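You operate a simulated robot arm through the tools that you are given. There is no shell and no other tool.

You are at the controls of a simulated robot arm. One attempt, no reset.

## Task
Pack the game into the give carton, fold both flaps and tape them.
Fine: the game is the box on the table; it stands upright in the carton; press the tape strip down across both flaps. Set down upright: what you pick out.

The check looks at the end state, three seconds after you hand in, the way a careful person would. Anything else that was tipped, shoved, dropped, spilled or broken makes it a failure. Flat cloth is picked up by pressing the open fingertips on it (5 to 10 N) and closing them slowly along it; thin cloth reads only 2 to 8 mm in the jaws.

## Robot
A 6-joint arm with a four-finger gripper, fixed in place. Base frame: the origin is on the floor under the middle of its stand, x ahead of it, y to its left, z up. Readings come in mm, rad, newtons and seconds.
With the tool pointing down near the work surface it reaches from about 580 to 860 mm from the base axis. Its first joint turns from -2.897 to 2.897 rad. Payload 3.43 kg.
The tool frame sits at the grasp point between the pads (the TCP): z along the fingers, y along the line on which they close. The tips reach 30 mm beyond it. The gripper opens to 120 mm; its body begins 85 mm behind the TCP.
Orientation is told as [roll, pitch, yaw] about the base's x, y, z axes, in that order, counted from this pose: with the fingers straight down and closing along the base's y, the tool's x points along the base's -x, its y along +y and its z along -z.

## Interface
- The arm moves only by the tool move_arm. Its argument "steps" is one flat list of numbers, 7 for each row, row after row: the turn, a rotation vector about the tool's x, y, z in rad, then the shift along the tool's x, y, z in mm, then the gripper command, from -1 (fully open) to 1 (shut), values between in proportion. In form: [ax, ay, az, x, y, z, jaw, ax, ay, az, x, y, z, jaw, ...]. A call has 1 to 20 rows; each row shifts and turns the commanded pose from where the row before left it, along the tool's axes as they then stand. Each row takes 0.2 s and may step no farther than 50 mm and 0.15 rad from the row before; otherwise, or with a gripper value out of range, the whole call is refused. Where a pose cannot be reached the arm comes as near as it can. A force on the tool above 40 N (or 10 N above the force at the start of the call, whichever is more), or a blocked arm, ends the call early, and 0.2 s more pass. The fingers move at their own pace (about 136.2 mm/s each) and stop on an object; they squeeze with about 29 N. The grip force told is the motor's: it shows also when the fingers shut on nothing. Time passes only in rows, and 0.2 s behind the last, so rows that do not move let the fingers close. The reply holds the time, the measured pose of the TCP, the force on the tool along the base axes, the opening and the grip force, in the units named above and with some noise, with the torque about the TCP (base axes, N m) and any sound that the robot's microphone picked up, and new pictures: "pictures" is both (left out), scene, wrist or none.
- Cameras (640 x 400 px; columns grow to the right, rows downward): "scene" is fixed at [220.9, 494.2, 1599.4]; the picture's right is [-1.00, 0.03, 0.00], its down [0.01, 0.41, -0.91] and it looks along [-0.03, -0.91, -0.41] (base axes); focal length 312 px, centre (320, 200). "wrist" rides on the gripper at [71, -17, -121] in the tool frame; the picture's right is [0.23, 0.97, 0.00], its down [-0.81, 0.19, -0.55] and it looks along [-0.54, 0.13, 0.83] (tool axes); focal length 275 px, centre (320, 200). There is no depth. A picture from a camera that has moved, and an enlarged one, comes with that camera's place and axes in the base frame and with its lens. The place of the scene camera against the robot may be out by one fixed shift of up to 12 mm in any direction.
- move_column(by): moves the trunk up (or, below 0, down) by that many mm; the arm rides with it, the base frame stays. It gives what a move gives, with no picture.
- enlarge(camera, box): a new picture of the part [left, top, right, bottom] of that camera's present view, enlarged. No time passes.
- hand_in(): hands the job in; it is judged then, once.

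Nothing tells you positions but the pictures and the camera data. Unless the task says otherwise, let go and move clear before handing in.

The tools are called as name(argument=value, ...) on one line, values as JSON. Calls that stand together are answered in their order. move_arm: Moves the arm, as the interface text tells. Its arguments: {"type":"object","properties":{"steps":{"type":"array"},"pictures":{"type":"string","enum":["both","scene","wrist","none"]}},"required":["steps"]} The other tools are called the same way: move_column (by) moves the trunk up or down; enlarge (camera, box) takes an enlarged picture of a part of a camera's view; hand_in () hands the job in.

At the start:

```text
time: 0.0
eef_pos: [259.2, -407.3, 1250.5]
ee_rot: [0.001, 0.0, -0.001]
wrist_force: [-0.8, -0.4, 0.3]
moment: [-0.03, -0.04, 0.02]
grip_width: 119.9
finger_force: 0.2
trunk travel left (down, up): [-175.0, 365.0]
```

scene: 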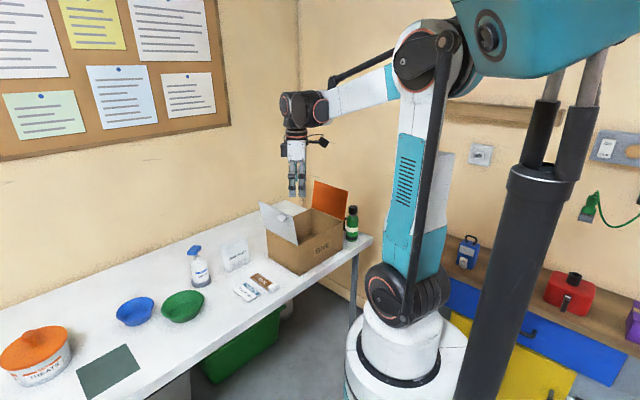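
wrist: 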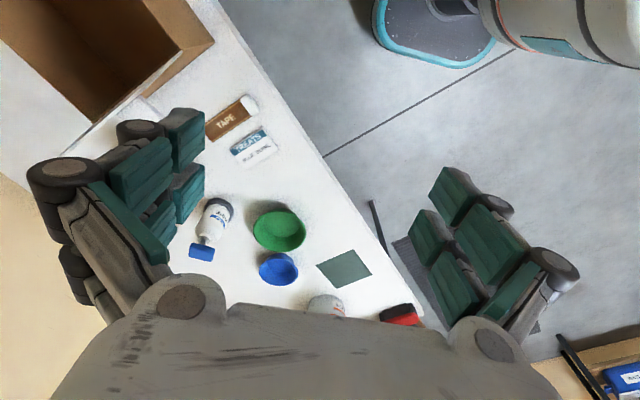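

I see a table with an open carton marked "GIVE" at the far end, a few small items beside it (a tape box, a treats/game box, a bottle), bowls, and a cloth. I'll look closer before moving anything.

enlarge(camera="scene", box=[220, 160, 380, 310])

enlarge(camera="scene", box=[0, 220, 300, 400])

enlarge(camera="wrist", box=[0, 0, 300, 190])

enlarge(camera="wrist", box=[150, 80, 430, 330])

```text
2.67 times, centred on (300, 235) of scene
camera zoom: at [220.9, 494.2, 1599.4], right [-1.0, 0.03, 0.0], down [0.01, 0.41, -0.91], along [-0.03, -0.91, -0.41], focal length 833 px, centre (373, 107)
```

zoom: 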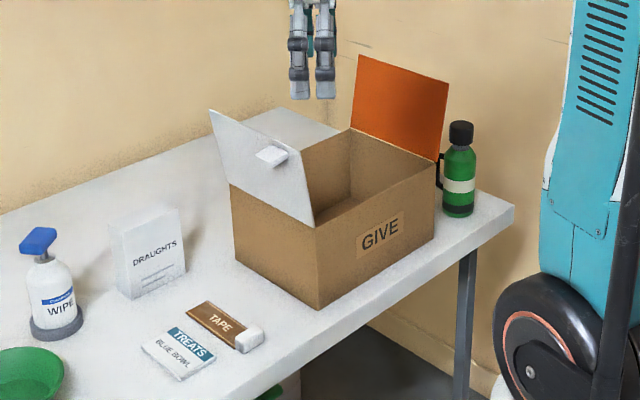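

```text
2.13 times, centred on (150, 310) of scene
camera zoom: at [220.9, 494.2, 1599.4], right [-1.0, 0.03, 0.0], down [0.01, 0.41, -0.91], along [-0.03, -0.91, -0.41], focal length 666 px, centre (683, -35)
```

zoom: 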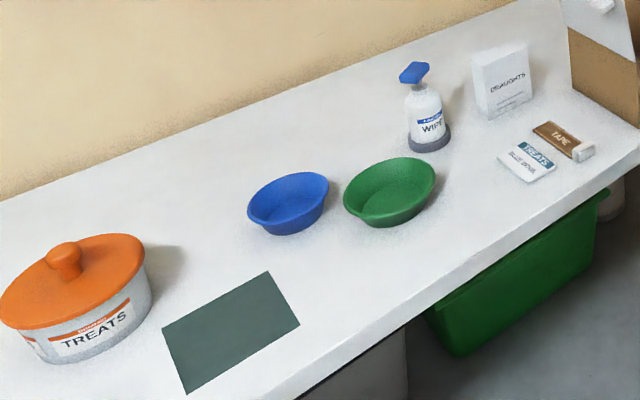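

```text
2.11 times, centred on (150, 95) of wrist
camera zoom: at [187.9, -422.8, 1371.7], right [-0.23, 0.97, 0.0], down [0.81, 0.19, 0.55], along [0.54, 0.13, -0.83], focal length 580 px, centre (678, 421)
```

zoom: 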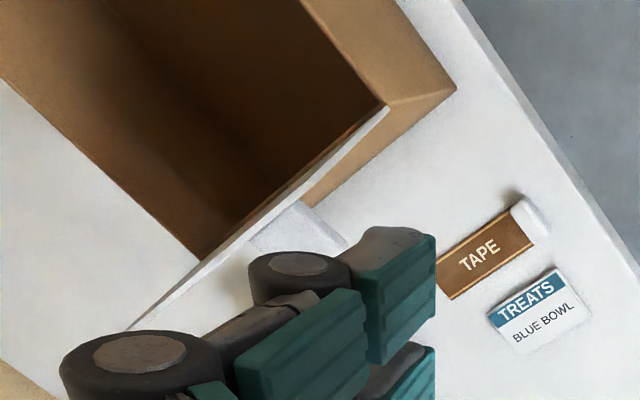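

```text
1.60 times, centred on (290, 205) of wrist
camera zoom: at [187.9, -422.8, 1371.7], right [-0.23, 0.97, 0.0], down [0.81, 0.19, 0.55], along [0.54, 0.13, -0.83], focal length 440 px, centre (368, 192)
```

zoom: 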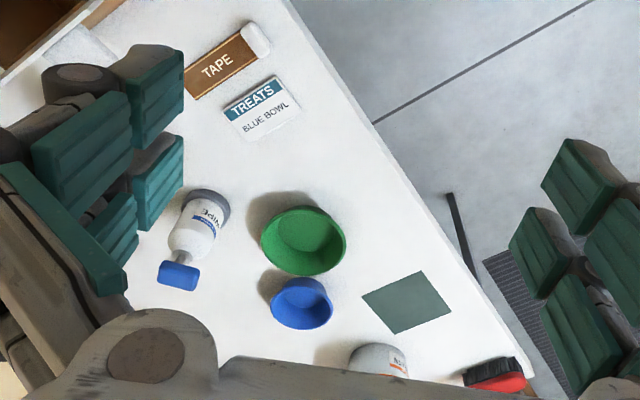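

The game is the white "DRAUGHTS" box standing behind the tape. The table runs at about 45° to the base, and the carton sits at roughly (243, -780) with its white and orange flaps standing up. I'll turn the tool to line up with the table and look again.

move_arm(steps=[0, 0, -0.134, 0, 0, 0, -1, 0, 0, -0.134, 0, 0, 0, -1, 0, 0, -0.134, 0, 0, 0, -1, 0, 0, -0.134, 0, 0, 0, -1, 0, 0, -0.134, 0, 0, 0, -1, 0, 0, -0.13, 0, 0, 0, -1])

```text
time: 1.4
eef_pos: [260.8, -407.2, 1250.7]
ee_rot: [0.0, 0.0, 0.803]
wrist_force: [-0.5, 0.0, 0.7]
moment: [-0.02, 0.02, 0.0]
grip_width: 120.1
finger_force: 0.2
trunk travel left (down, up): [-175.0, 365.0]
camera wrist: at [222.3, -470.2, 1371.7], right [-0.86, 0.51, 0.0], down [0.43, 0.72, 0.55], along [0.28, 0.48, -0.83], focal length 275 px, centre (320, 200)
```

scene: 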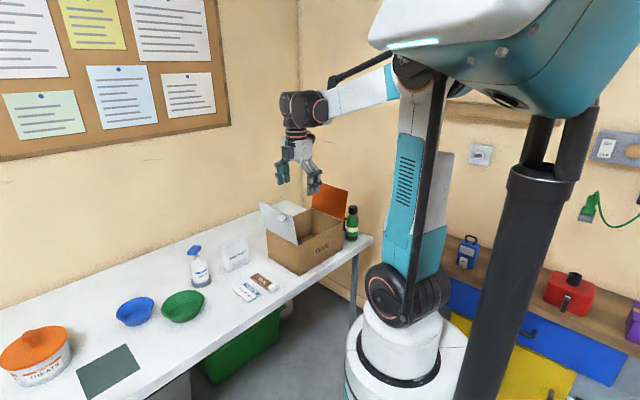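
wrist: 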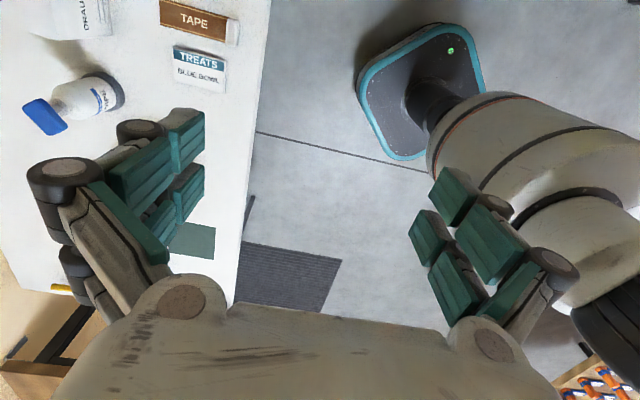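

The tool is now aligned with the table. I'll move up over the carton area, staying well above the flaps, so the wrist camera can see the game, the tape and the carton.

move_arm(steps=[0, 0, 0, 37.5, -25, 0, -1, 0, 0, 0, 37.5, -25, 0, -1, 0, 0, 0, 37.5, -25, 0, -1, 0, 0, 0, 37.5, -25, 0, -1, 0, 0, 0, 37.5, -25, 0, -1, 0, 0, 0, 37.5, -25, 0, -1, 0, 0, 0, 37.5, -25, 0, -1, 0, 0, 0, 37.5, -25, 0, -1])

```text
time: 3.2
eef_pos: [192.1, -765.4, 1249.9]
ee_rot: [0.001, 0.001, 0.799]
wrist_force: [0.0, -1.1, -0.1]
moment: [0.03, -0.04, 0.0]
grip_width: 119.6
finger_force: 0.1
trunk travel left (down, up): [-175.0, 365.0]
camera wrist: at [154.9, -827.9, 1370.6], right [-0.86, 0.51, 0.0], down [0.43, 0.71, 0.55], along [0.28, 0.47, -0.83], focal length 275 px, centre (320, 200)
```

scene: 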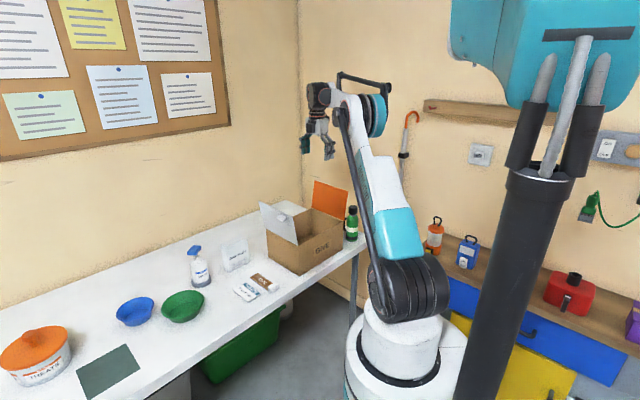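
wrist: 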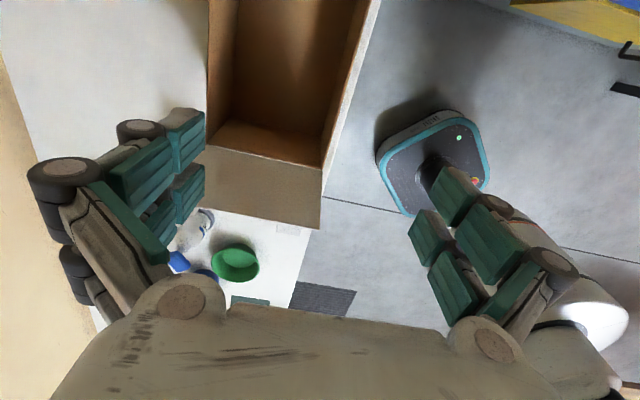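

enlarge(camera="wrist", box=[150, 0, 400, 240])

enlarge(camera="scene", box=[250, 170, 370, 280])

```text
1.67 times, centred on (275, 120) of wrist
camera zoom: at [154.9, -827.9, 1370.6], right [-0.86, 0.51, 0.0], down [0.43, 0.71, 0.55], along [0.28, 0.47, -0.83], focal length 459 px, centre (395, 333)
```

zoom: 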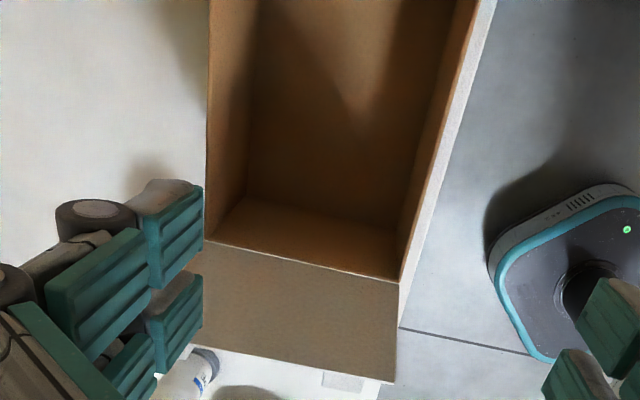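

```text
3.64 times, centred on (310, 225) of scene
camera zoom: at [220.9, 494.2, 1599.4], right [-1.0, 0.03, 0.0], down [0.01, 0.41, -0.91], along [-0.03, -0.91, -0.41], focal length 1136 px, centre (356, 109)
```

zoom: 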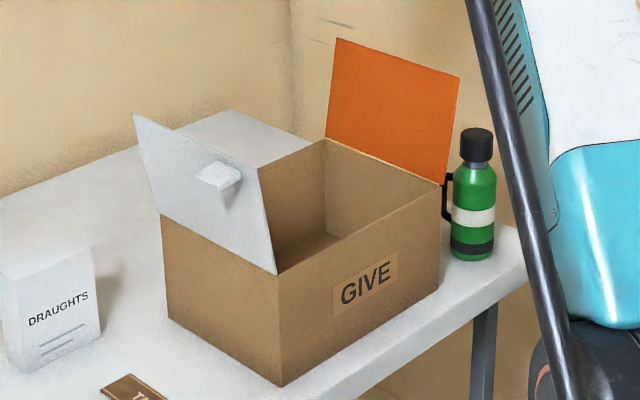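

The carton is open and looks empty. Its rim is at about z 893, and the hinge line of the white flap runs from (433, -770) to (274, -615). Next I'll move above the game to locate it precisely.

move_arm(steps=[0, 0, 0, -38, -21, 0, -1, 0, 0, 0, -38, -21, 0, -1, 0, 0, 0, -38, -21, 0, -1, 0, 0, 0, -38, -21, 0, -1, 0, 0, 0, -38, -21, 0, -1, 0, 0, 0, -38, -21, 0, -1, 0, 0, 0, -38, -21, 0, -1, 0, 0, 0, -38, -21, 0, -1])

```text
time: 5.0
eef_pos: [527.7, -660.3, 1250.8]
ee_rot: [-0.002, -0.001, 0.801]
wrist_force: [0.2, -0.8, -0.1]
moment: [0.02, 0.02, 0.01]
grip_width: 119.8
finger_force: 0.0
trunk travel left (down, up): [-175.0, 365.0]
camera wrist: at [490.6, -723.2, 1372.1], right [-0.86, 0.51, 0.0], down [0.43, 0.71, 0.55], along [0.28, 0.47, -0.83], focal length 275 px, centre (320, 200)
```

scene: 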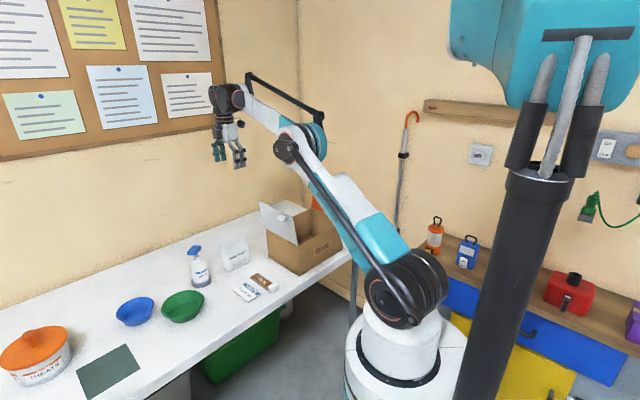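
wrist: 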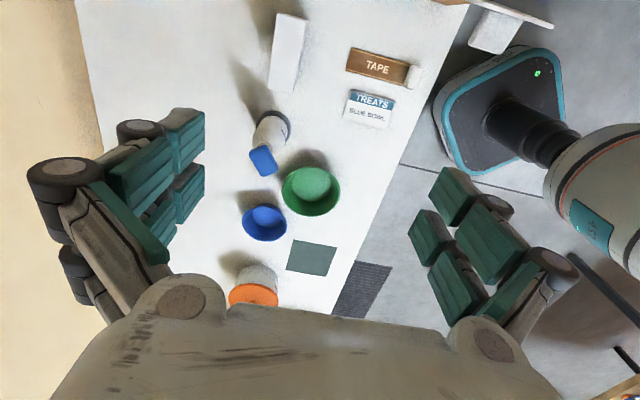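

enlarge(camera="wrist", box=[230, 0, 450, 140])

enlarge(camera="wrist", box=[430, 0, 590, 100])

```text
2.86 times, centred on (340, 70) of wrist
camera zoom: at [490.6, -723.2, 1372.1], right [-0.86, 0.51, 0.0], down [0.43, 0.71, 0.55], along [0.28, 0.47, -0.83], focal length 786 px, centre (263, 571)
```

zoom: 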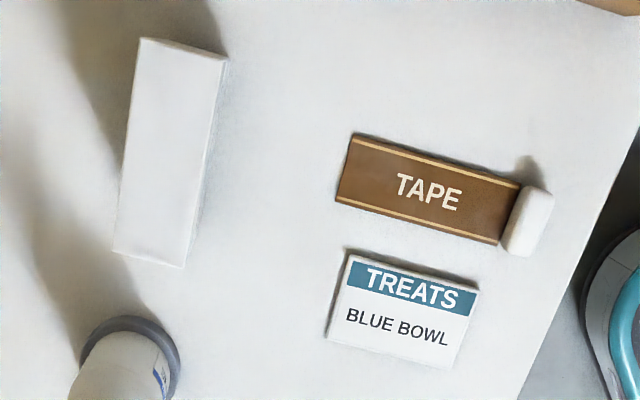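

```text
4.00 times, centred on (510, 50) of wrist
camera zoom: at [490.6, -723.2, 1372.1], right [-0.86, 0.51, 0.0], down [0.43, 0.71, 0.55], along [0.28, 0.47, -0.83], focal length 1101 px, centre (-440, 800)
```

zoom: 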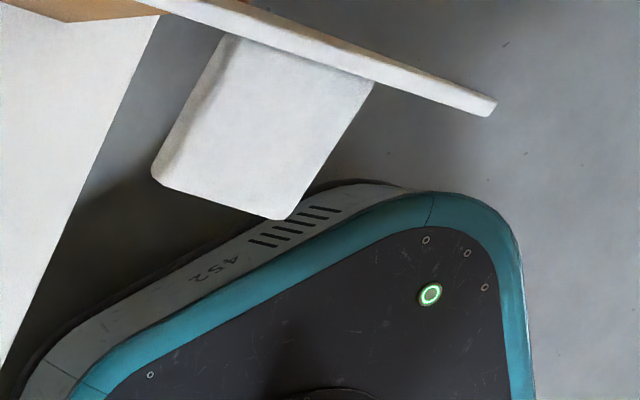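

The game's top face is centred near (565, -706) with the top at about z 876. It is about 110 wide and 45 thick, and it lies far out at roughly 900 mm radius. I'll lower the trunk so the arm is nearer shoulder level and reaches farther.

move_column(by=-120)

```text
time: 6.5
eef_pos: [527.7, -659.7, 1131.8]
ee_rot: [0.001, 0.0, 0.799]
wrist_force: [-0.1, -0.4, -0.4]
moment: [0.01, 0.02, -0.02]
grip_width: 120.0
finger_force: 0.0
trunk travel left (down, up): [-55.0, 485.0]
```

move_arm(steps=[0, 0, 0, 4, -29.5, 0, -1, 0, 0, 0, 4, -29.5, 0, -1, 0, 0, 0, 0, 0, 0, -1])

```text
time: 7.3
eef_pos: [537.4, -670.8, 1123.8]
ee_rot: [0.0, -0.001, 0.8]
wrist_force: [-0.4, -0.4, 0.6]
moment: [0.0, -0.01, 0.02]
grip_width: 120.0
finger_force: 0.1
out of reach, approached as far as the arm can: row 1, 2
trunk travel left (down, up): [-55.0, 485.0]
camera wrist: at [499.6, -734.9, 1244.7], right [-0.86, 0.51, 0.0], down [0.43, 0.72, 0.55], along [0.28, 0.47, -0.83], focal length 275 px, centre (320, 200)
```

scene: 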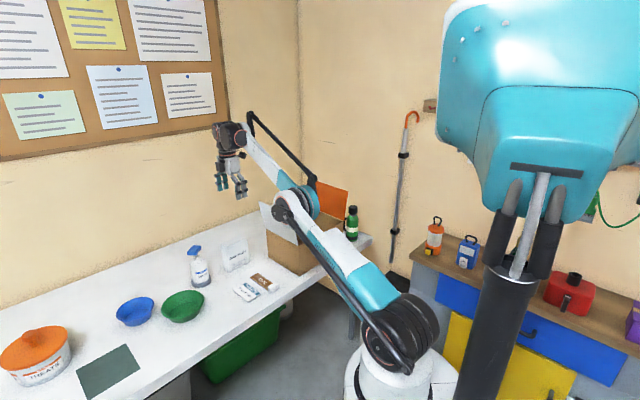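
wrist: 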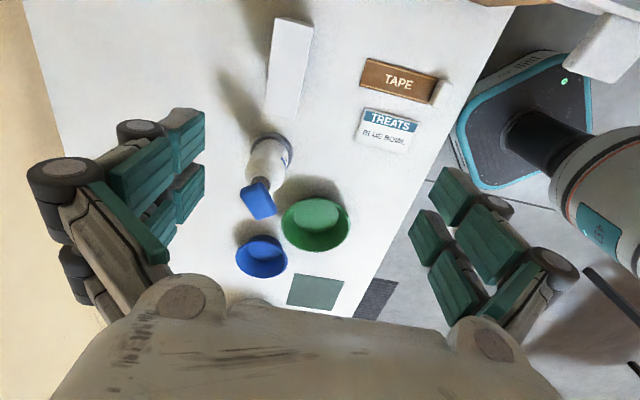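

The arm tops out at about 860–870 mm radius with the tool vertical, so I'd need to lean the tool outward. I'll check the gripper's geometry first to choose which faces of the game to hold.

enlarge(camera="wrist", box=[10, 90, 230, 300])

enlarge(camera="scene", box=[190, 100, 270, 210])

enlarge(camera="wrist", box=[400, 150, 590, 350])

```text
1.90 times, centred on (120, 195) of wrist
camera zoom: at [499.6, -734.9, 1244.7], right [-0.86, 0.51, 0.0], down [0.43, 0.72, 0.55], along [0.28, 0.47, -0.83], focal length 524 px, centre (701, 210)
```

zoom: 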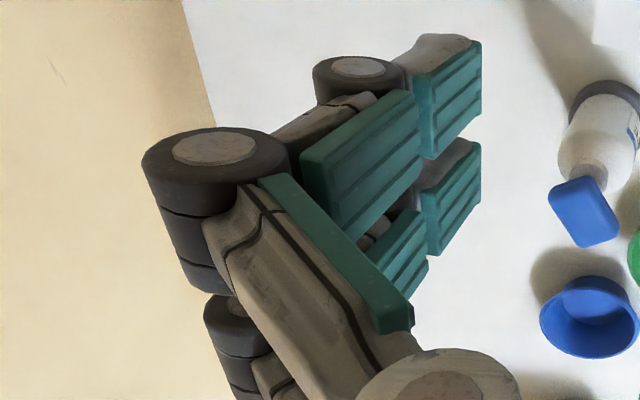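

```text
3.64 times, centred on (230, 155) of scene
camera zoom: at [220.9, 494.2, 1599.4], right [-1.0, 0.03, 0.0], down [0.01, 0.41, -0.91], along [-0.03, -0.91, -0.41], focal length 1136 px, centre (647, 364)
```

zoom: 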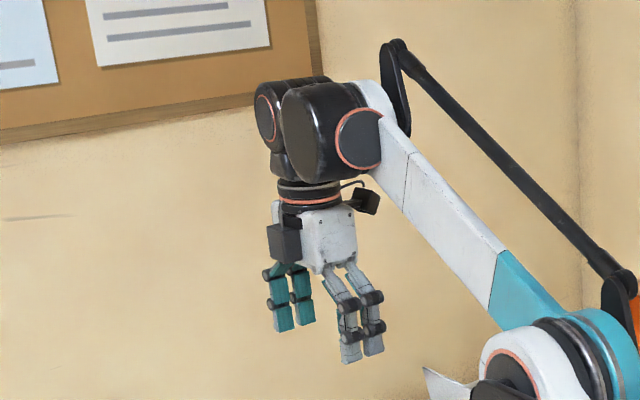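

```text
2.00 times, centred on (495, 250) of wrist
camera zoom: at [499.6, -734.9, 1244.7], right [-0.86, 0.51, 0.0], down [0.43, 0.72, 0.55], along [0.28, 0.47, -0.83], focal length 551 px, centre (-30, 100)
```

zoom: 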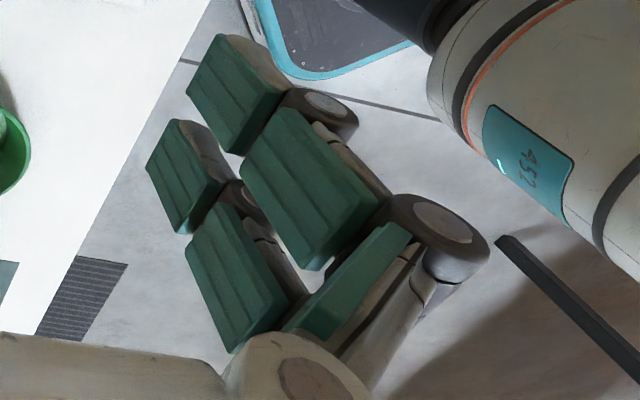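

The gripper has two narrow-set fingers on each side, so I can hold the game across its 110 mm width. That lets me lean the tool outward in the plane of the pads to gain reach. I'll back off a little and turn to yaw ≈ -0.78, which puts the closing direction along the box's width.

move_arm(steps=[0, 0, 0, 0, 30, 0, -1, 0, 0, 0, 0, 30, 0, -1, 0, 0, 0.144, 0, 0, 0, -1, 0, 0, 0.144, 0, 0, 0, -1, 0, 0, 0.144, 0, 0, 0, -1, 0, 0, 0.144, 0, 0, 0, -1, 0, 0, 0.144, 0, 0, 0, -1, 0, 0, 0.144, 0, 0, 0, -1, 0, 0, 0.144, 0, 0, 0, -1, 0, 0, 0.144, 0, 0, 0, -1, 0, 0, 0.144, 0, 0, 0, -1, 0, 0, 0.144, 0, 0, 0, -1, 0, 0, 0.144, 0, 0, 0, -1])

```text
time: 10.1
eef_pos: [492.6, -630.2, 1121.3]
ee_rot: [0.001, 0.0, -0.789]
wrist_force: [-0.1, 0.2, -0.4]
moment: [-0.02, 0.01, 0.0]
grip_width: 120.1
finger_force: 0.2
trunk travel left (down, up): [-55.0, 485.0]
camera wrist: at [430.9, -591.0, 1242.3], right [0.53, 0.85, 0.0], down [0.71, -0.44, 0.55], along [0.47, -0.29, -0.83], focal length 275 px, centre (320, 200)
```

scene: 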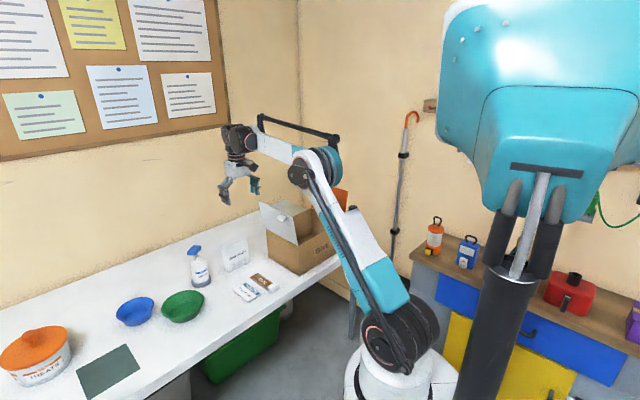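
wrist: 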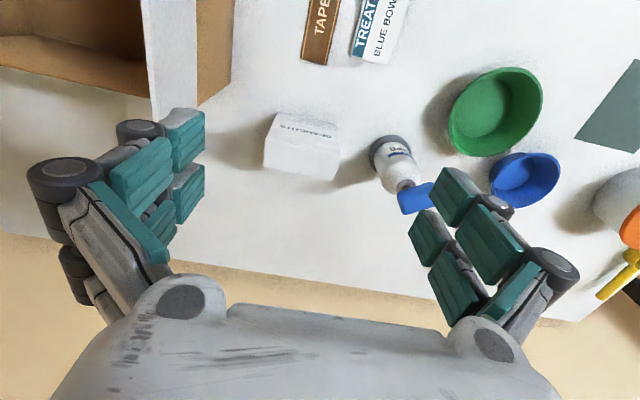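

enlarge(camera="wrist", box=[220, 80, 460, 230])

enlarge(camera="scene", box=[170, 220, 290, 310])

```text
2.67 times, centred on (340, 155) of wrist
camera zoom: at [430.9, -591.0, 1242.3], right [0.53, 0.85, 0.0], down [0.71, -0.44, 0.55], along [0.47, -0.29, -0.83], focal length 734 px, centre (267, 320)
```

zoom: 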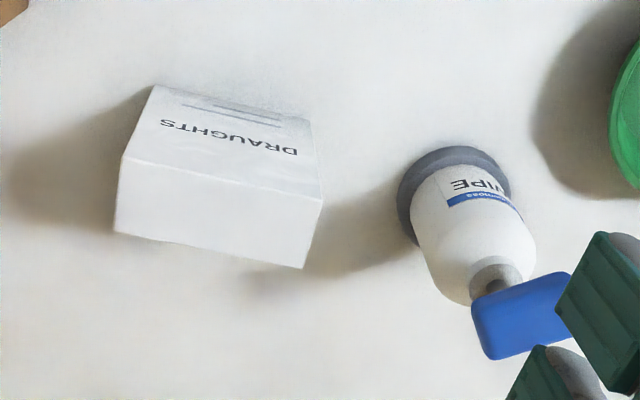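

```text
4.44 times, centred on (230, 265) of scene
camera zoom: at [220.9, 494.2, 1599.4], right [-1.0, 0.03, 0.0], down [0.01, 0.41, -0.91], along [-0.03, -0.91, -0.41], focal length 1388 px, centre (720, -89)
```

zoom: 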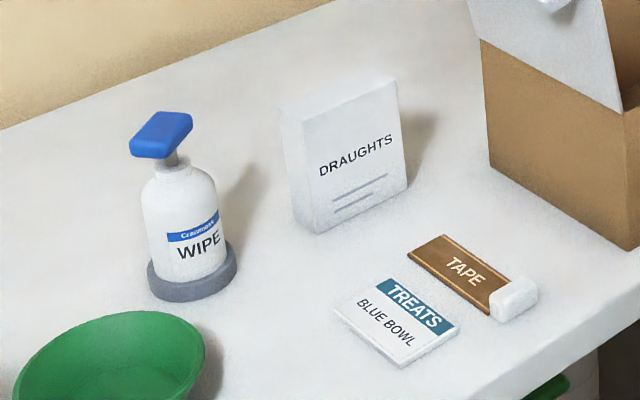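

From this view the game's centre is about (566, -707), with its width at 45.5° and its top at z≈872. The bottle stands about 75 mm off its right side, which leaves room for the fingers. I'll move above the game, still well clear of its top.

move_arm(steps=[0, 0, -0.009, -26.4, -0.5, 38, -1, 0, 0, 0, -26.4, -0.5, 38, -1, 0, 0, 0, -26.4, -0.5, 38, -1, 0, 0, 0, -26.4, -0.5, 38, -1])

```text
time: 11.1
eef_pos: [564.1, -705.6, 970.3]
ee_rot: [-0.002, 0.0, -0.775]
wrist_force: [0.0, 0.2, 0.6]
moment: [-0.02, 0.0, -0.01]
grip_width: 119.7
finger_force: 0.2
trunk travel left (down, up): [-55.0, 485.0]
camera wrist: at [500.7, -667.7, 1089.7], right [0.52, 0.86, 0.0], down [0.71, -0.43, 0.55], along [0.47, -0.29, -0.83], focal length 275 px, centre (320, 200)
```

scene: 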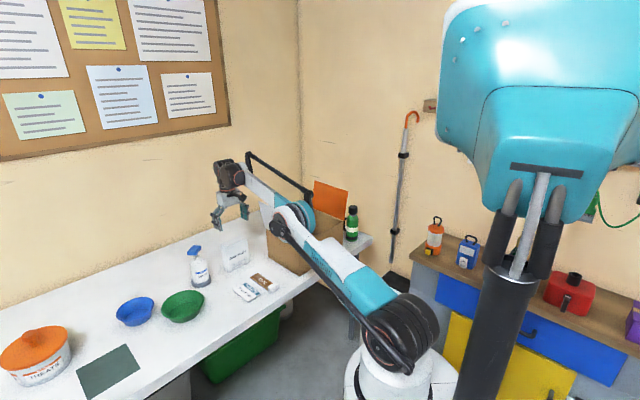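
wrist: 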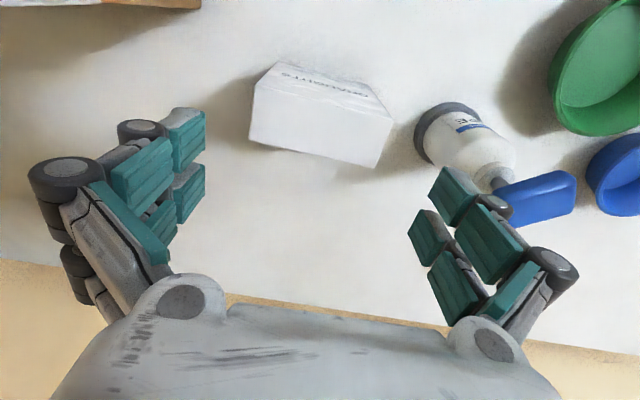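

enlarge(camera="wrist", box=[220, 40, 420, 190])

```text
2.67 times, centred on (320, 115) of wrist
camera zoom: at [500.7, -667.7, 1089.7], right [0.52, 0.86, 0.0], down [0.71, -0.43, 0.55], along [0.47, -0.29, -0.83], focal length 734 px, centre (320, 427)
```

zoom: 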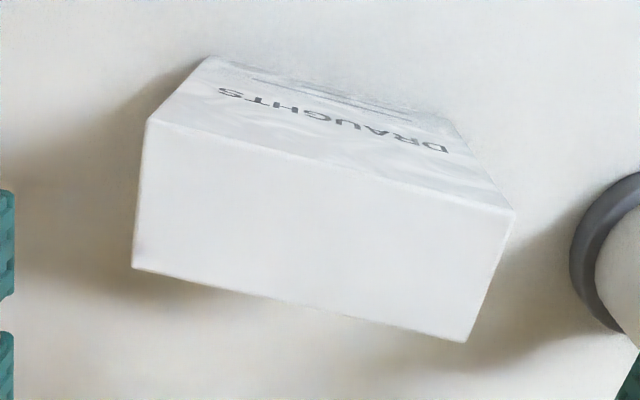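

The top face is nearly centred between the fingers, with offsets of about -3.5 and +0.9 mm and the yaw already matched. I'll lower the fingertips to just above the top and check again.

move_arm(steps=[0, 0, 0, -3.5, 0.9, 25, -1, 0, 0, 0, 0, 0, 25, -1, 0, 0, 0, 0, 0, 5, -1])

enlarge(camera="wrist", box=[160, 40, 480, 240])

```text
time: 11.9
eef_pos: [569.1, -707.9, 913.3]
ee_rot: [0.001, 0.0, -0.775]
wrist_force: [0.1, 0.0, -0.9]
moment: [0.05, 0.0, 0.0]
grip_width: 120.0
finger_force: 0.0
trunk travel left (down, up): [-55.0, 485.0]
camera wrist: at [506.1, -669.5, 1034.7], right [0.52, 0.86, 0.0], down [0.71, -0.43, 0.55], along [0.47, -0.29, -0.83], focal length 275 px, centre (320, 200)
```

scene: 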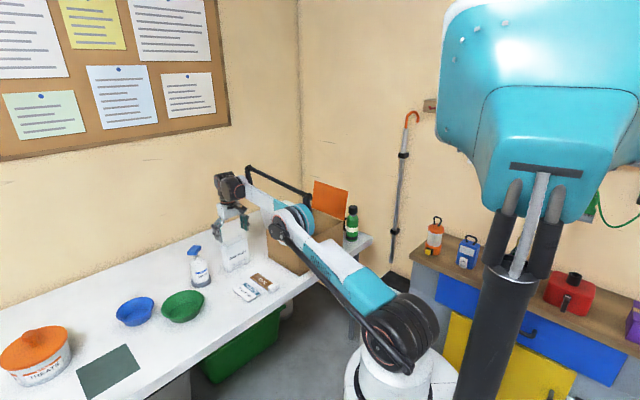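
wrist: 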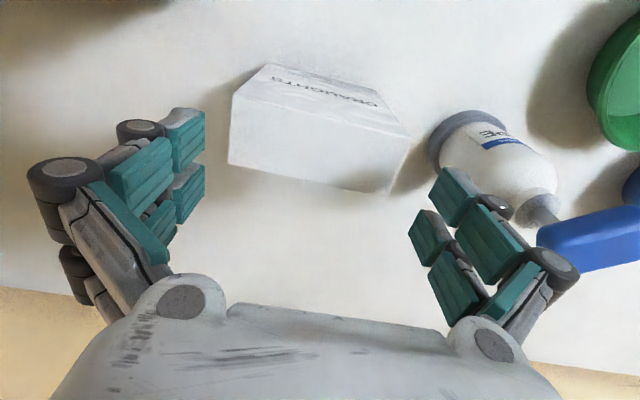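

```text
2.00 times, centred on (320, 140) of wrist
camera zoom: at [506.1, -669.5, 1034.7], right [0.52, 0.86, 0.0], down [0.71, -0.43, 0.55], along [0.47, -0.29, -0.83], focal length 551 px, centre (320, 320)
```

zoom: 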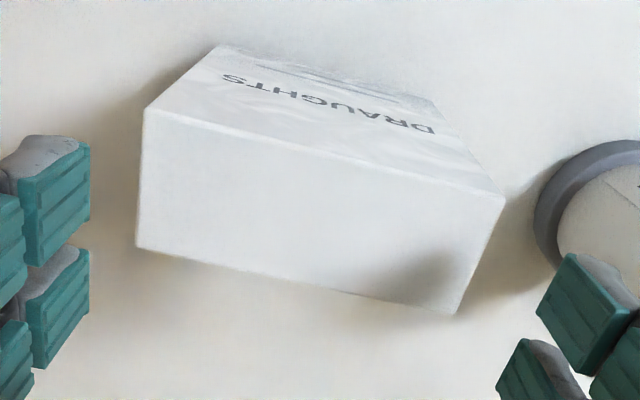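

enlarge(camera="scene", box=[200, 160, 370, 290])

```text
3.08 times, centred on (285, 225) of scene
camera zoom: at [220.9, 494.2, 1599.4], right [-1.0, 0.03, 0.0], down [0.01, 0.41, -0.91], along [-0.03, -0.91, -0.41], focal length 961 px, centre (428, 123)
```

zoom: 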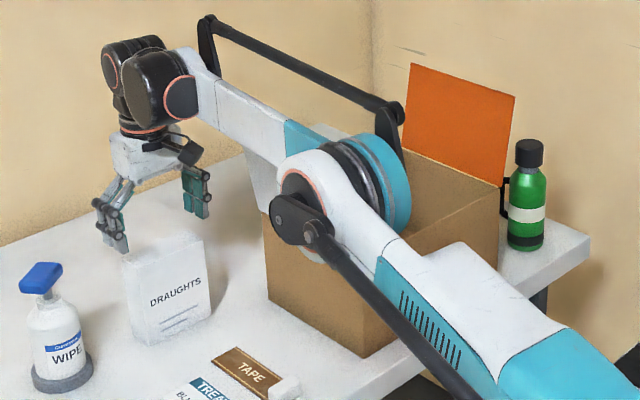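

The fingers are straddling the box evenly (offset about -1.3 mm), and the white flap hasn't been disturbed. I'll descend slowly along the sides.

move_arm(steps=[0, 0, 0, 0, -1.3, 10, -1, 0, 0, 0, 0, 0, 10, -1, 0, 0, 0, 0, 0, 10, -1, 0, 0, 0, 0, 0, 10, -1], pictures="wrist")

enlarge(camera="wrist", box=[160, 40, 480, 240])

enlarge(camera="scene", box=[190, 170, 290, 280])

```text
time: 12.9
eef_pos: [570.2, -709.8, 874.0]
ee_rot: [0.001, 0.0, -0.775]
wrist_force: [1.0, -0.2, 0.1]
moment: [0.0, 0.01, -0.03]
grip_width: 119.8
finger_force: 0.0
trunk travel left (down, up): [-55.0, 485.0]
camera wrist: at [506.7, -670.7, 995.0], right [0.52, 0.86, 0.0], down [0.71, -0.43, 0.55], along [0.47, -0.29, -0.83], focal length 275 px, centre (320, 200)
```

wrist: 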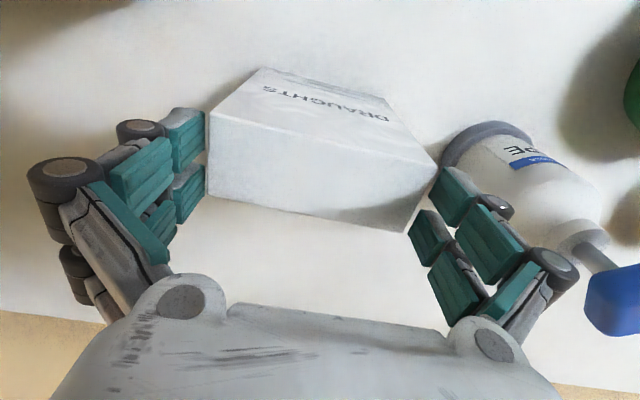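

```text
2.00 times, centred on (320, 140) of wrist
camera zoom: at [506.7, -670.7, 995.0], right [0.52, 0.86, 0.0], down [0.71, -0.43, 0.55], along [0.47, -0.29, -0.83], focal length 551 px, centre (320, 320)
```

zoom: 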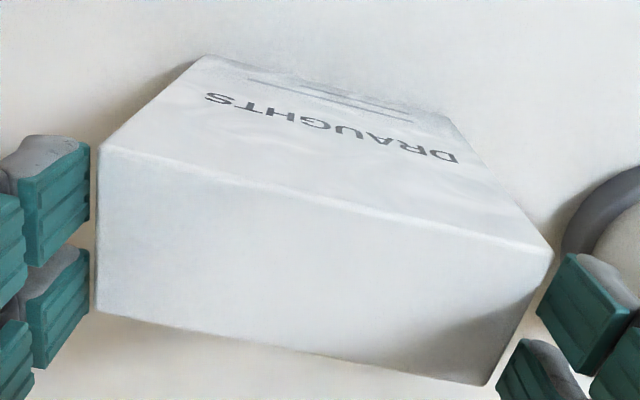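

```text
3.64 times, centred on (240, 225) of scene
camera zoom: at [220.9, 494.2, 1599.4], right [-1.0, 0.03, 0.0], down [0.01, 0.41, -0.91], along [-0.03, -0.91, -0.41], focal length 1136 px, centre (611, 109)
```

zoom: 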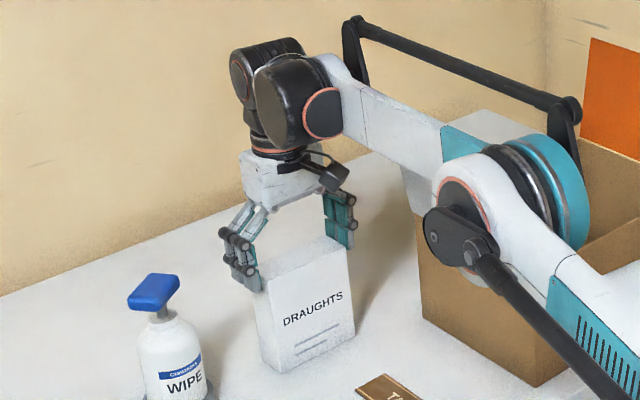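

move_arm(steps=[0, 0, 0, 2, -1.3, 6, -1, 0, 0, 0, 0, 0, 10, -1, 0, 0, 0, 0, 0, 10, -1, 0, 0, 0, 0, 0, 10, -1], pictures="both")

enlarge(camera="wrist", box=[160, 40, 480, 240])

enlarge(camera="scene", box=[190, 170, 290, 280])

```text
time: 13.9
eef_pos: [567.4, -707.3, 838.2]
ee_rot: [0.0, 0.001, -0.776]
wrist_force: [-0.3, 0.8, -0.4]
moment: [0.0, 0.03, 0.01]
grip_width: 119.8
finger_force: 0.0
trunk travel left (down, up): [-55.0, 485.0]
camera wrist: at [503.3, -669.6, 958.8], right [0.52, 0.86, 0.0], down [0.71, -0.43, 0.55], along [0.47, -0.29, -0.83], focal length 275 px, centre (320, 200)
```

scene: 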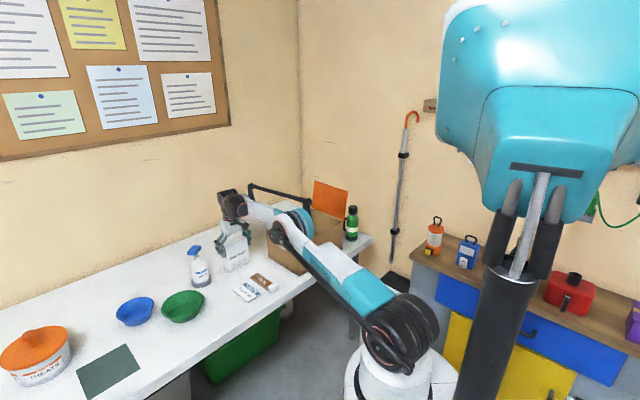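
wrist: 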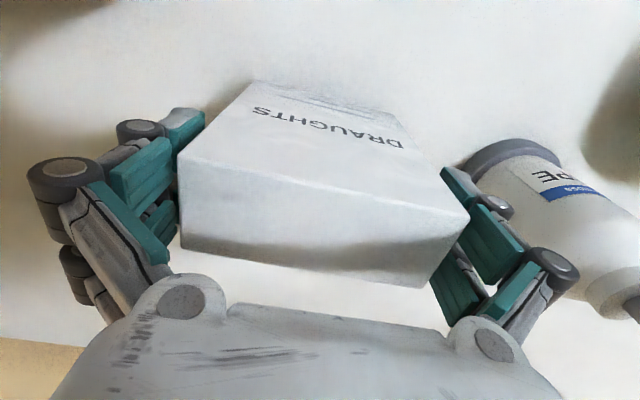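

```text
2.00 times, centred on (320, 140) of wrist
camera zoom: at [503.3, -669.6, 958.8], right [0.52, 0.86, 0.0], down [0.71, -0.43, 0.55], along [0.47, -0.29, -0.83], focal length 551 px, centre (320, 320)
```

zoom: 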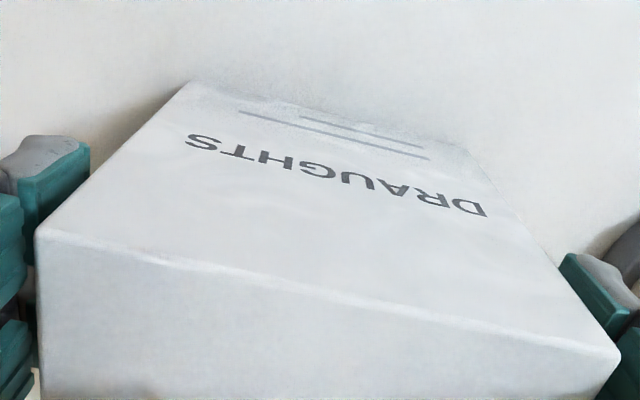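

```text
3.64 times, centred on (240, 225) of scene
camera zoom: at [220.9, 494.2, 1599.4], right [-1.0, 0.03, 0.0], down [0.01, 0.41, -0.91], along [-0.03, -0.91, -0.41], focal length 1136 px, centre (611, 109)
```

zoom: 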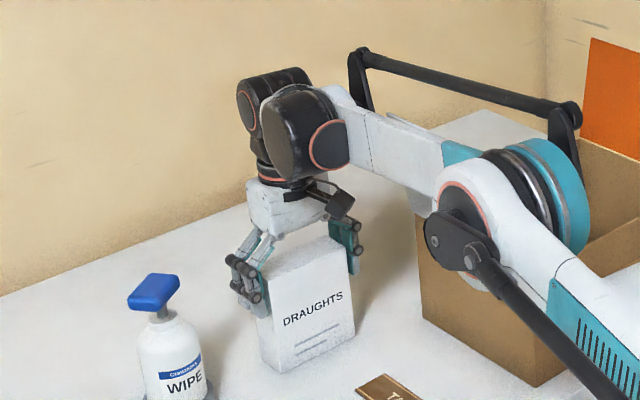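

The box is well inside the fingers. I'll close on it now.

move_arm(steps=[0, 0, 0, 0, 0, 0, -0.88, 0, 0, 0, 0, 0, 0, -0.8, 0, 0, 0, 0, 0, 0, -0.6, 0, 0, 0, 0, 0, 0, -0.3, 0, 0, 0, 0, 0, 0, 0], pictures="both")

```text
time: 15.1
eef_pos: [564.8, -708.1, 836.6]
ee_rot: [-0.001, 0.001, -0.776]
wrist_force: [1.0, -1.4, 3.2]
moment: [-0.03, 0.0, -0.03]
grip_width: 109.7
finger_force: 28.9
trunk travel left (down, up): [-55.0, 485.0]
camera wrist: at [503.2, -669.5, 959.1], right [0.52, 0.86, 0.0], down [0.71, -0.43, 0.55], along [0.47, -0.29, -0.83], focal length 275 px, centre (320, 200)
```

scene: 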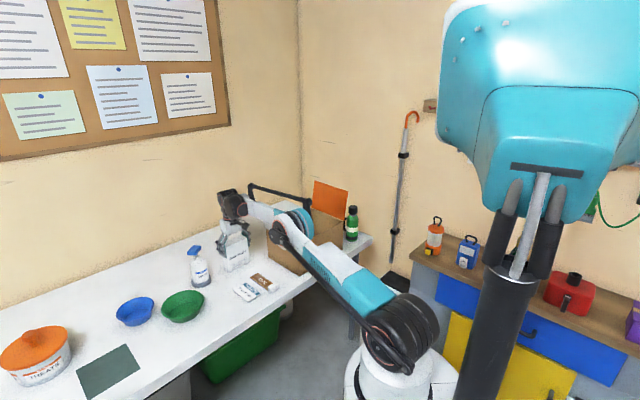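
wrist: 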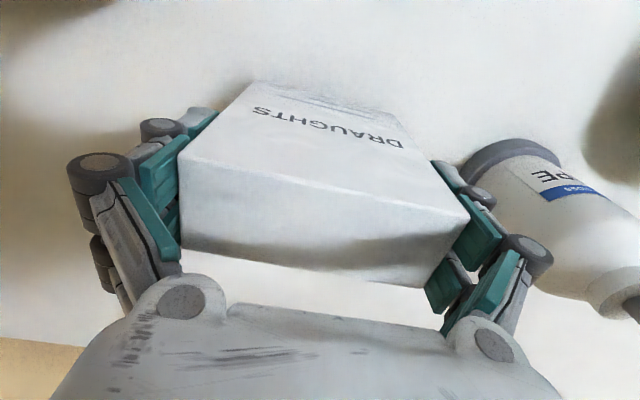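

I'm holding the game (109.7 mm, 29 N). I'll lift it slightly and check that it holds.

move_arm(steps=[0, 0, 0, 0, 0, -8, 0.2, 0, 0, 0, 0, 0, -10, 0.2, 0, 0, 0, 0, 0, -12, 0.2, 0, 0, 0, 0, 0, 0, 0.2], pictures="both")

enlarge(camera="scene", box=[190, 170, 290, 280])

```text
time: 16.1
eef_pos: [566.7, -706.9, 869.8]
ee_rot: [0.0, 0.0, -0.774]
wrist_force: [0.3, -0.1, -3.6]
moment: [-0.02, 0.01, -0.01]
grip_width: 109.9
finger_force: 28.7
trunk travel left (down, up): [-55.0, 485.0]
camera wrist: at [503.9, -669.1, 989.4], right [0.52, 0.86, 0.0], down [0.71, -0.43, 0.55], along [0.47, -0.29, -0.83], focal length 275 px, centre (320, 200)
```

scene: 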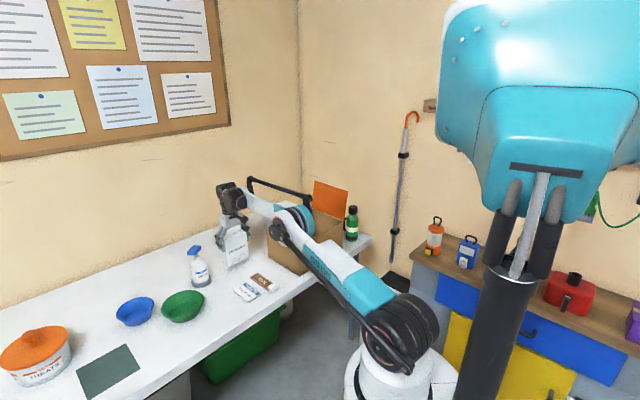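
wrist: 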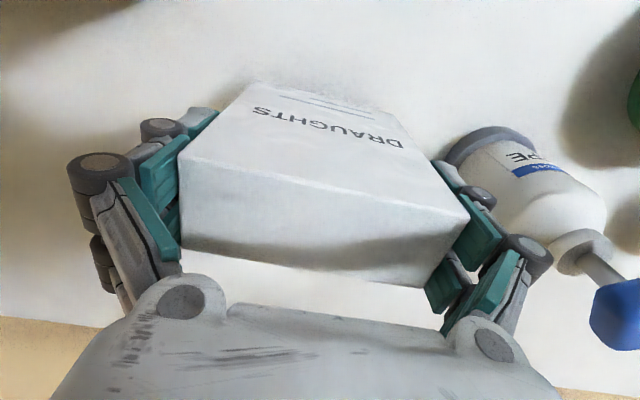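

```text
3.64 times, centred on (240, 225) of scene
camera zoom: at [220.9, 494.2, 1599.4], right [-1.0, 0.03, 0.0], down [0.01, 0.41, -0.91], along [-0.03, -0.91, -0.41], focal length 1136 px, centre (611, 109)
```

zoom: 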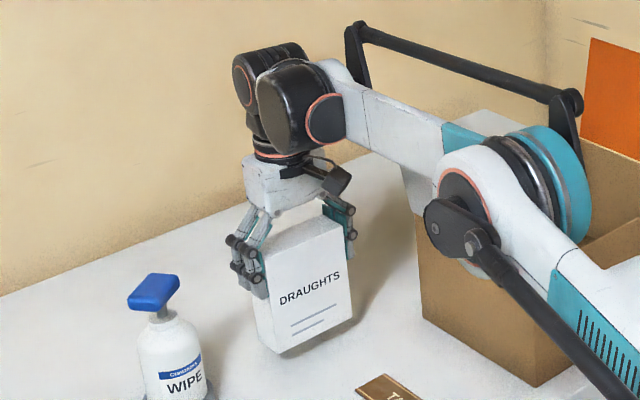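

The game is up and held (about 4 N). I'll raise the trunk to gain clearance over the flaps.

move_column(by=200)

```text
time: 18.3
eef_pos: [567.4, -706.4, 1067.7]
ee_rot: [-0.001, 0.0, -0.774]
wrist_force: [0.8, 0.0, -3.3]
moment: [0.0, -0.03, 0.01]
grip_width: 109.5
finger_force: 29.0
trunk travel left (down, up): [-255.0, 285.0]
```

move_arm(steps=[0, 0, 0, 14, 0, -32, 0.2, 0, 0, 0, 14, 0, -32, 0.2, 0, 0, 0, 14, 0, -32, 0.2, 0, 0, 0, 14, 0, -32, 0.2, 0, 0, 0, 0, 0, 0, 0.2], pictures="both")

```text
time: 19.5
eef_pos: [529.5, -668.0, 1196.6]
ee_rot: [0.001, 0.001, -0.775]
wrist_force: [-0.2, 0.2, -3.7]
moment: [0.0, 0.0, -0.01]
grip_width: 109.6
finger_force: 28.6
trunk travel left (down, up): [-255.0, 285.0]
camera wrist: at [465.2, -631.2, 1318.0], right [0.52, 0.86, 0.0], down [0.71, -0.43, 0.55], along [0.47, -0.29, -0.83], focal length 275 px, centre (320, 200)
```

scene: 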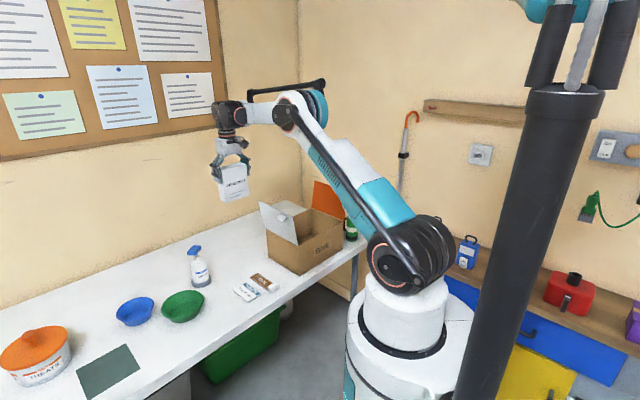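
wrist: 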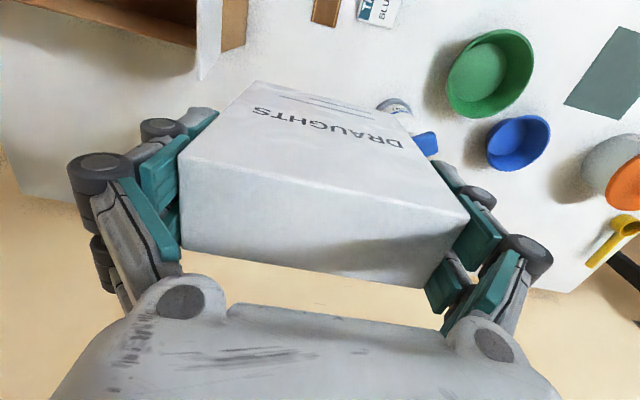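

move_arm(steps=[0, 0, 0, 17.1, -40.2, 0, 0.2, 0, 0, 0, 17.1, -40.2, 0, 0.2, 0, 0, 0, 17.1, -40.2, 0, 0.2, 0, 0, 0, 17.1, -40.2, 0, 0.2, 0, 0, 0, 17.1, -40.2, 0, 0.2, 0, 0, 0, 17.1, -40.2, 0, 0.2, 0, 0, 0, 17.1, -40.2, 0, 0.2, 0, 0, 0, 0, 0, 0, 0.2], pictures="both")

enlarge(camera="scene", box=[240, 110, 380, 290])

enlarge(camera="wrist", box=[0, 0, 640, 400])

```text
time: 21.3
eef_pos: [245.4, -786.2, 1195.1]
ee_rot: [-0.001, 0.0, -0.775]
wrist_force: [0.3, -0.4, -2.9]
moment: [0.04, -0.01, -0.01]
grip_width: 109.6
finger_force: 28.9
trunk travel left (down, up): [-255.0, 285.0]
camera wrist: at [182.6, -748.2, 1316.9], right [0.52, 0.86, 0.0], down [0.71, -0.43, 0.55], along [0.47, -0.28, -0.83], focal length 275 px, centre (320, 200)
```

scene: 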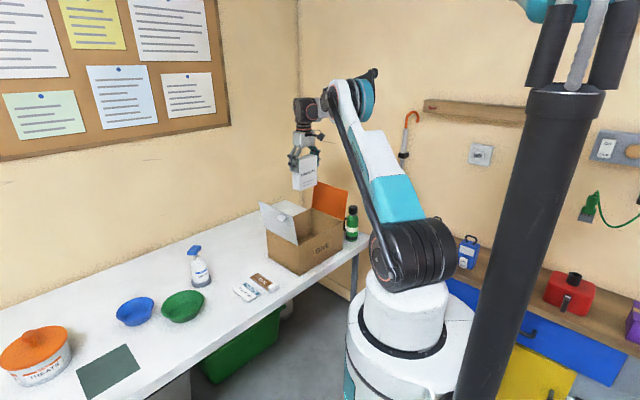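
wrist: 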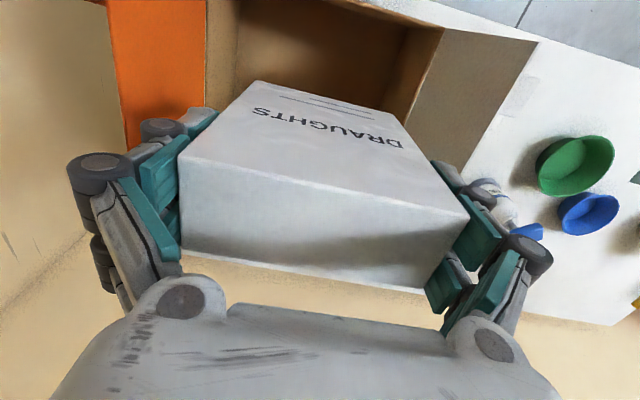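

```text
2.22 times, centred on (310, 200) of scene
camera zoom: at [220.9, 494.2, 1599.4], right [-1.0, 0.03, 0.0], down [0.01, 0.41, -0.91], along [-0.03, -0.91, -0.41], focal length 694 px, centre (342, 200)
```

zoom: 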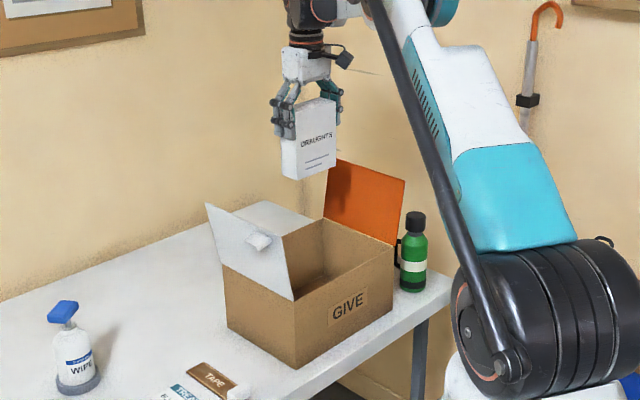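

```text
1.00 times, centred on (320, 200) of wrist (not enlarged: the box is as wide or as high as the picture)
camera zoom: at [182.6, -748.2, 1316.9], right [0.52, 0.86, 0.0], down [0.71, -0.43, 0.55], along [0.47, -0.28, -0.83], focal length 275 px, centre (320, 200)
```

zoom: 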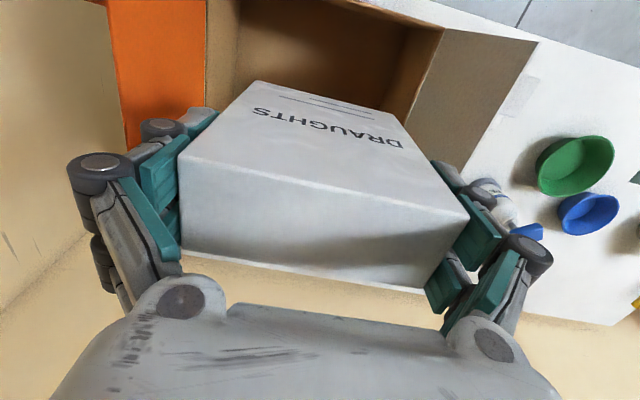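

The game hangs over the opening. From this view the carton spans u -547…-247, so I'll shift 7.6 mm to centre it and come down to just above the rim.

move_arm(steps=[0, 0, 0, 0, -7.6, 36, 0.2, 0, 0, 0, 0, 0, 37, 0.2, 0, 0, 0, 0, 0, 37, 0.2, 0, 0, 0, 0, 0, 37, 0.2, 0, 0, 0, 0, 0, 37, 0.2, 0, 0, 0, 0, 0, 0, 0.2], pictures="both")

enlarge(camera="scene", box=[240, 110, 380, 290])

```text
time: 22.7
eef_pos: [241.0, -792.1, 1011.0]
ee_rot: [-0.001, 0.001, -0.776]
wrist_force: [-0.3, -0.4, -3.0]
moment: [0.03, 0.01, 0.0]
grip_width: 109.8
finger_force: 29.1
trunk travel left (down, up): [-255.0, 285.0]
camera wrist: at [177.1, -753.9, 1133.3], right [0.52, 0.86, 0.0], down [0.71, -0.43, 0.55], along [0.47, -0.29, -0.83], focal length 275 px, centre (320, 200)
```

scene: 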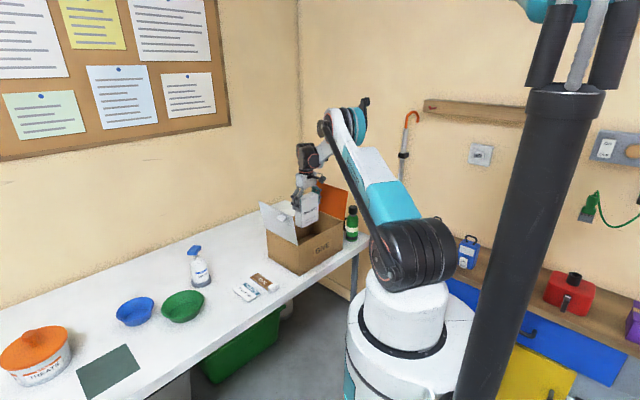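
wrist: 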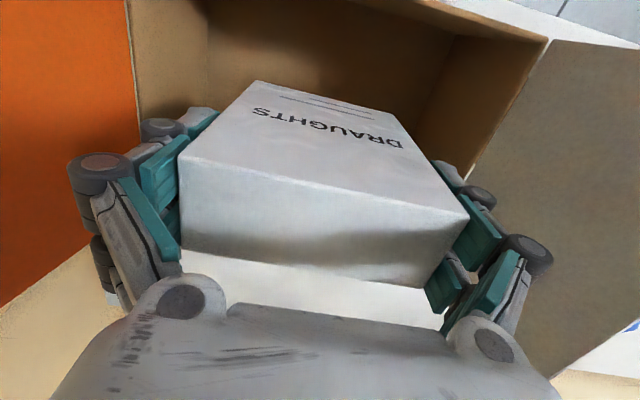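

```text
2.22 times, centred on (310, 200) of scene
camera zoom: at [220.9, 494.2, 1599.4], right [-1.0, 0.03, 0.0], down [0.01, 0.41, -0.91], along [-0.03, -0.91, -0.41], focal length 694 px, centre (342, 200)
```

zoom: 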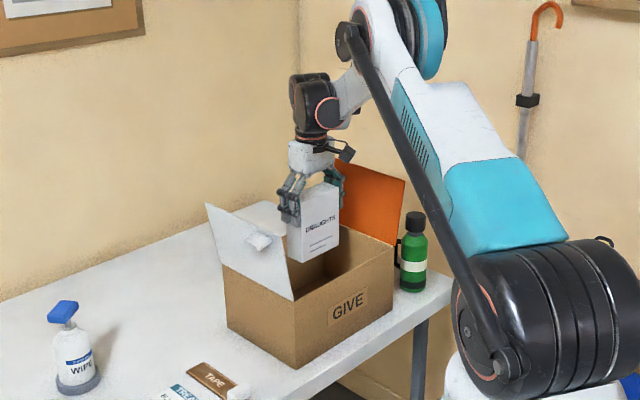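

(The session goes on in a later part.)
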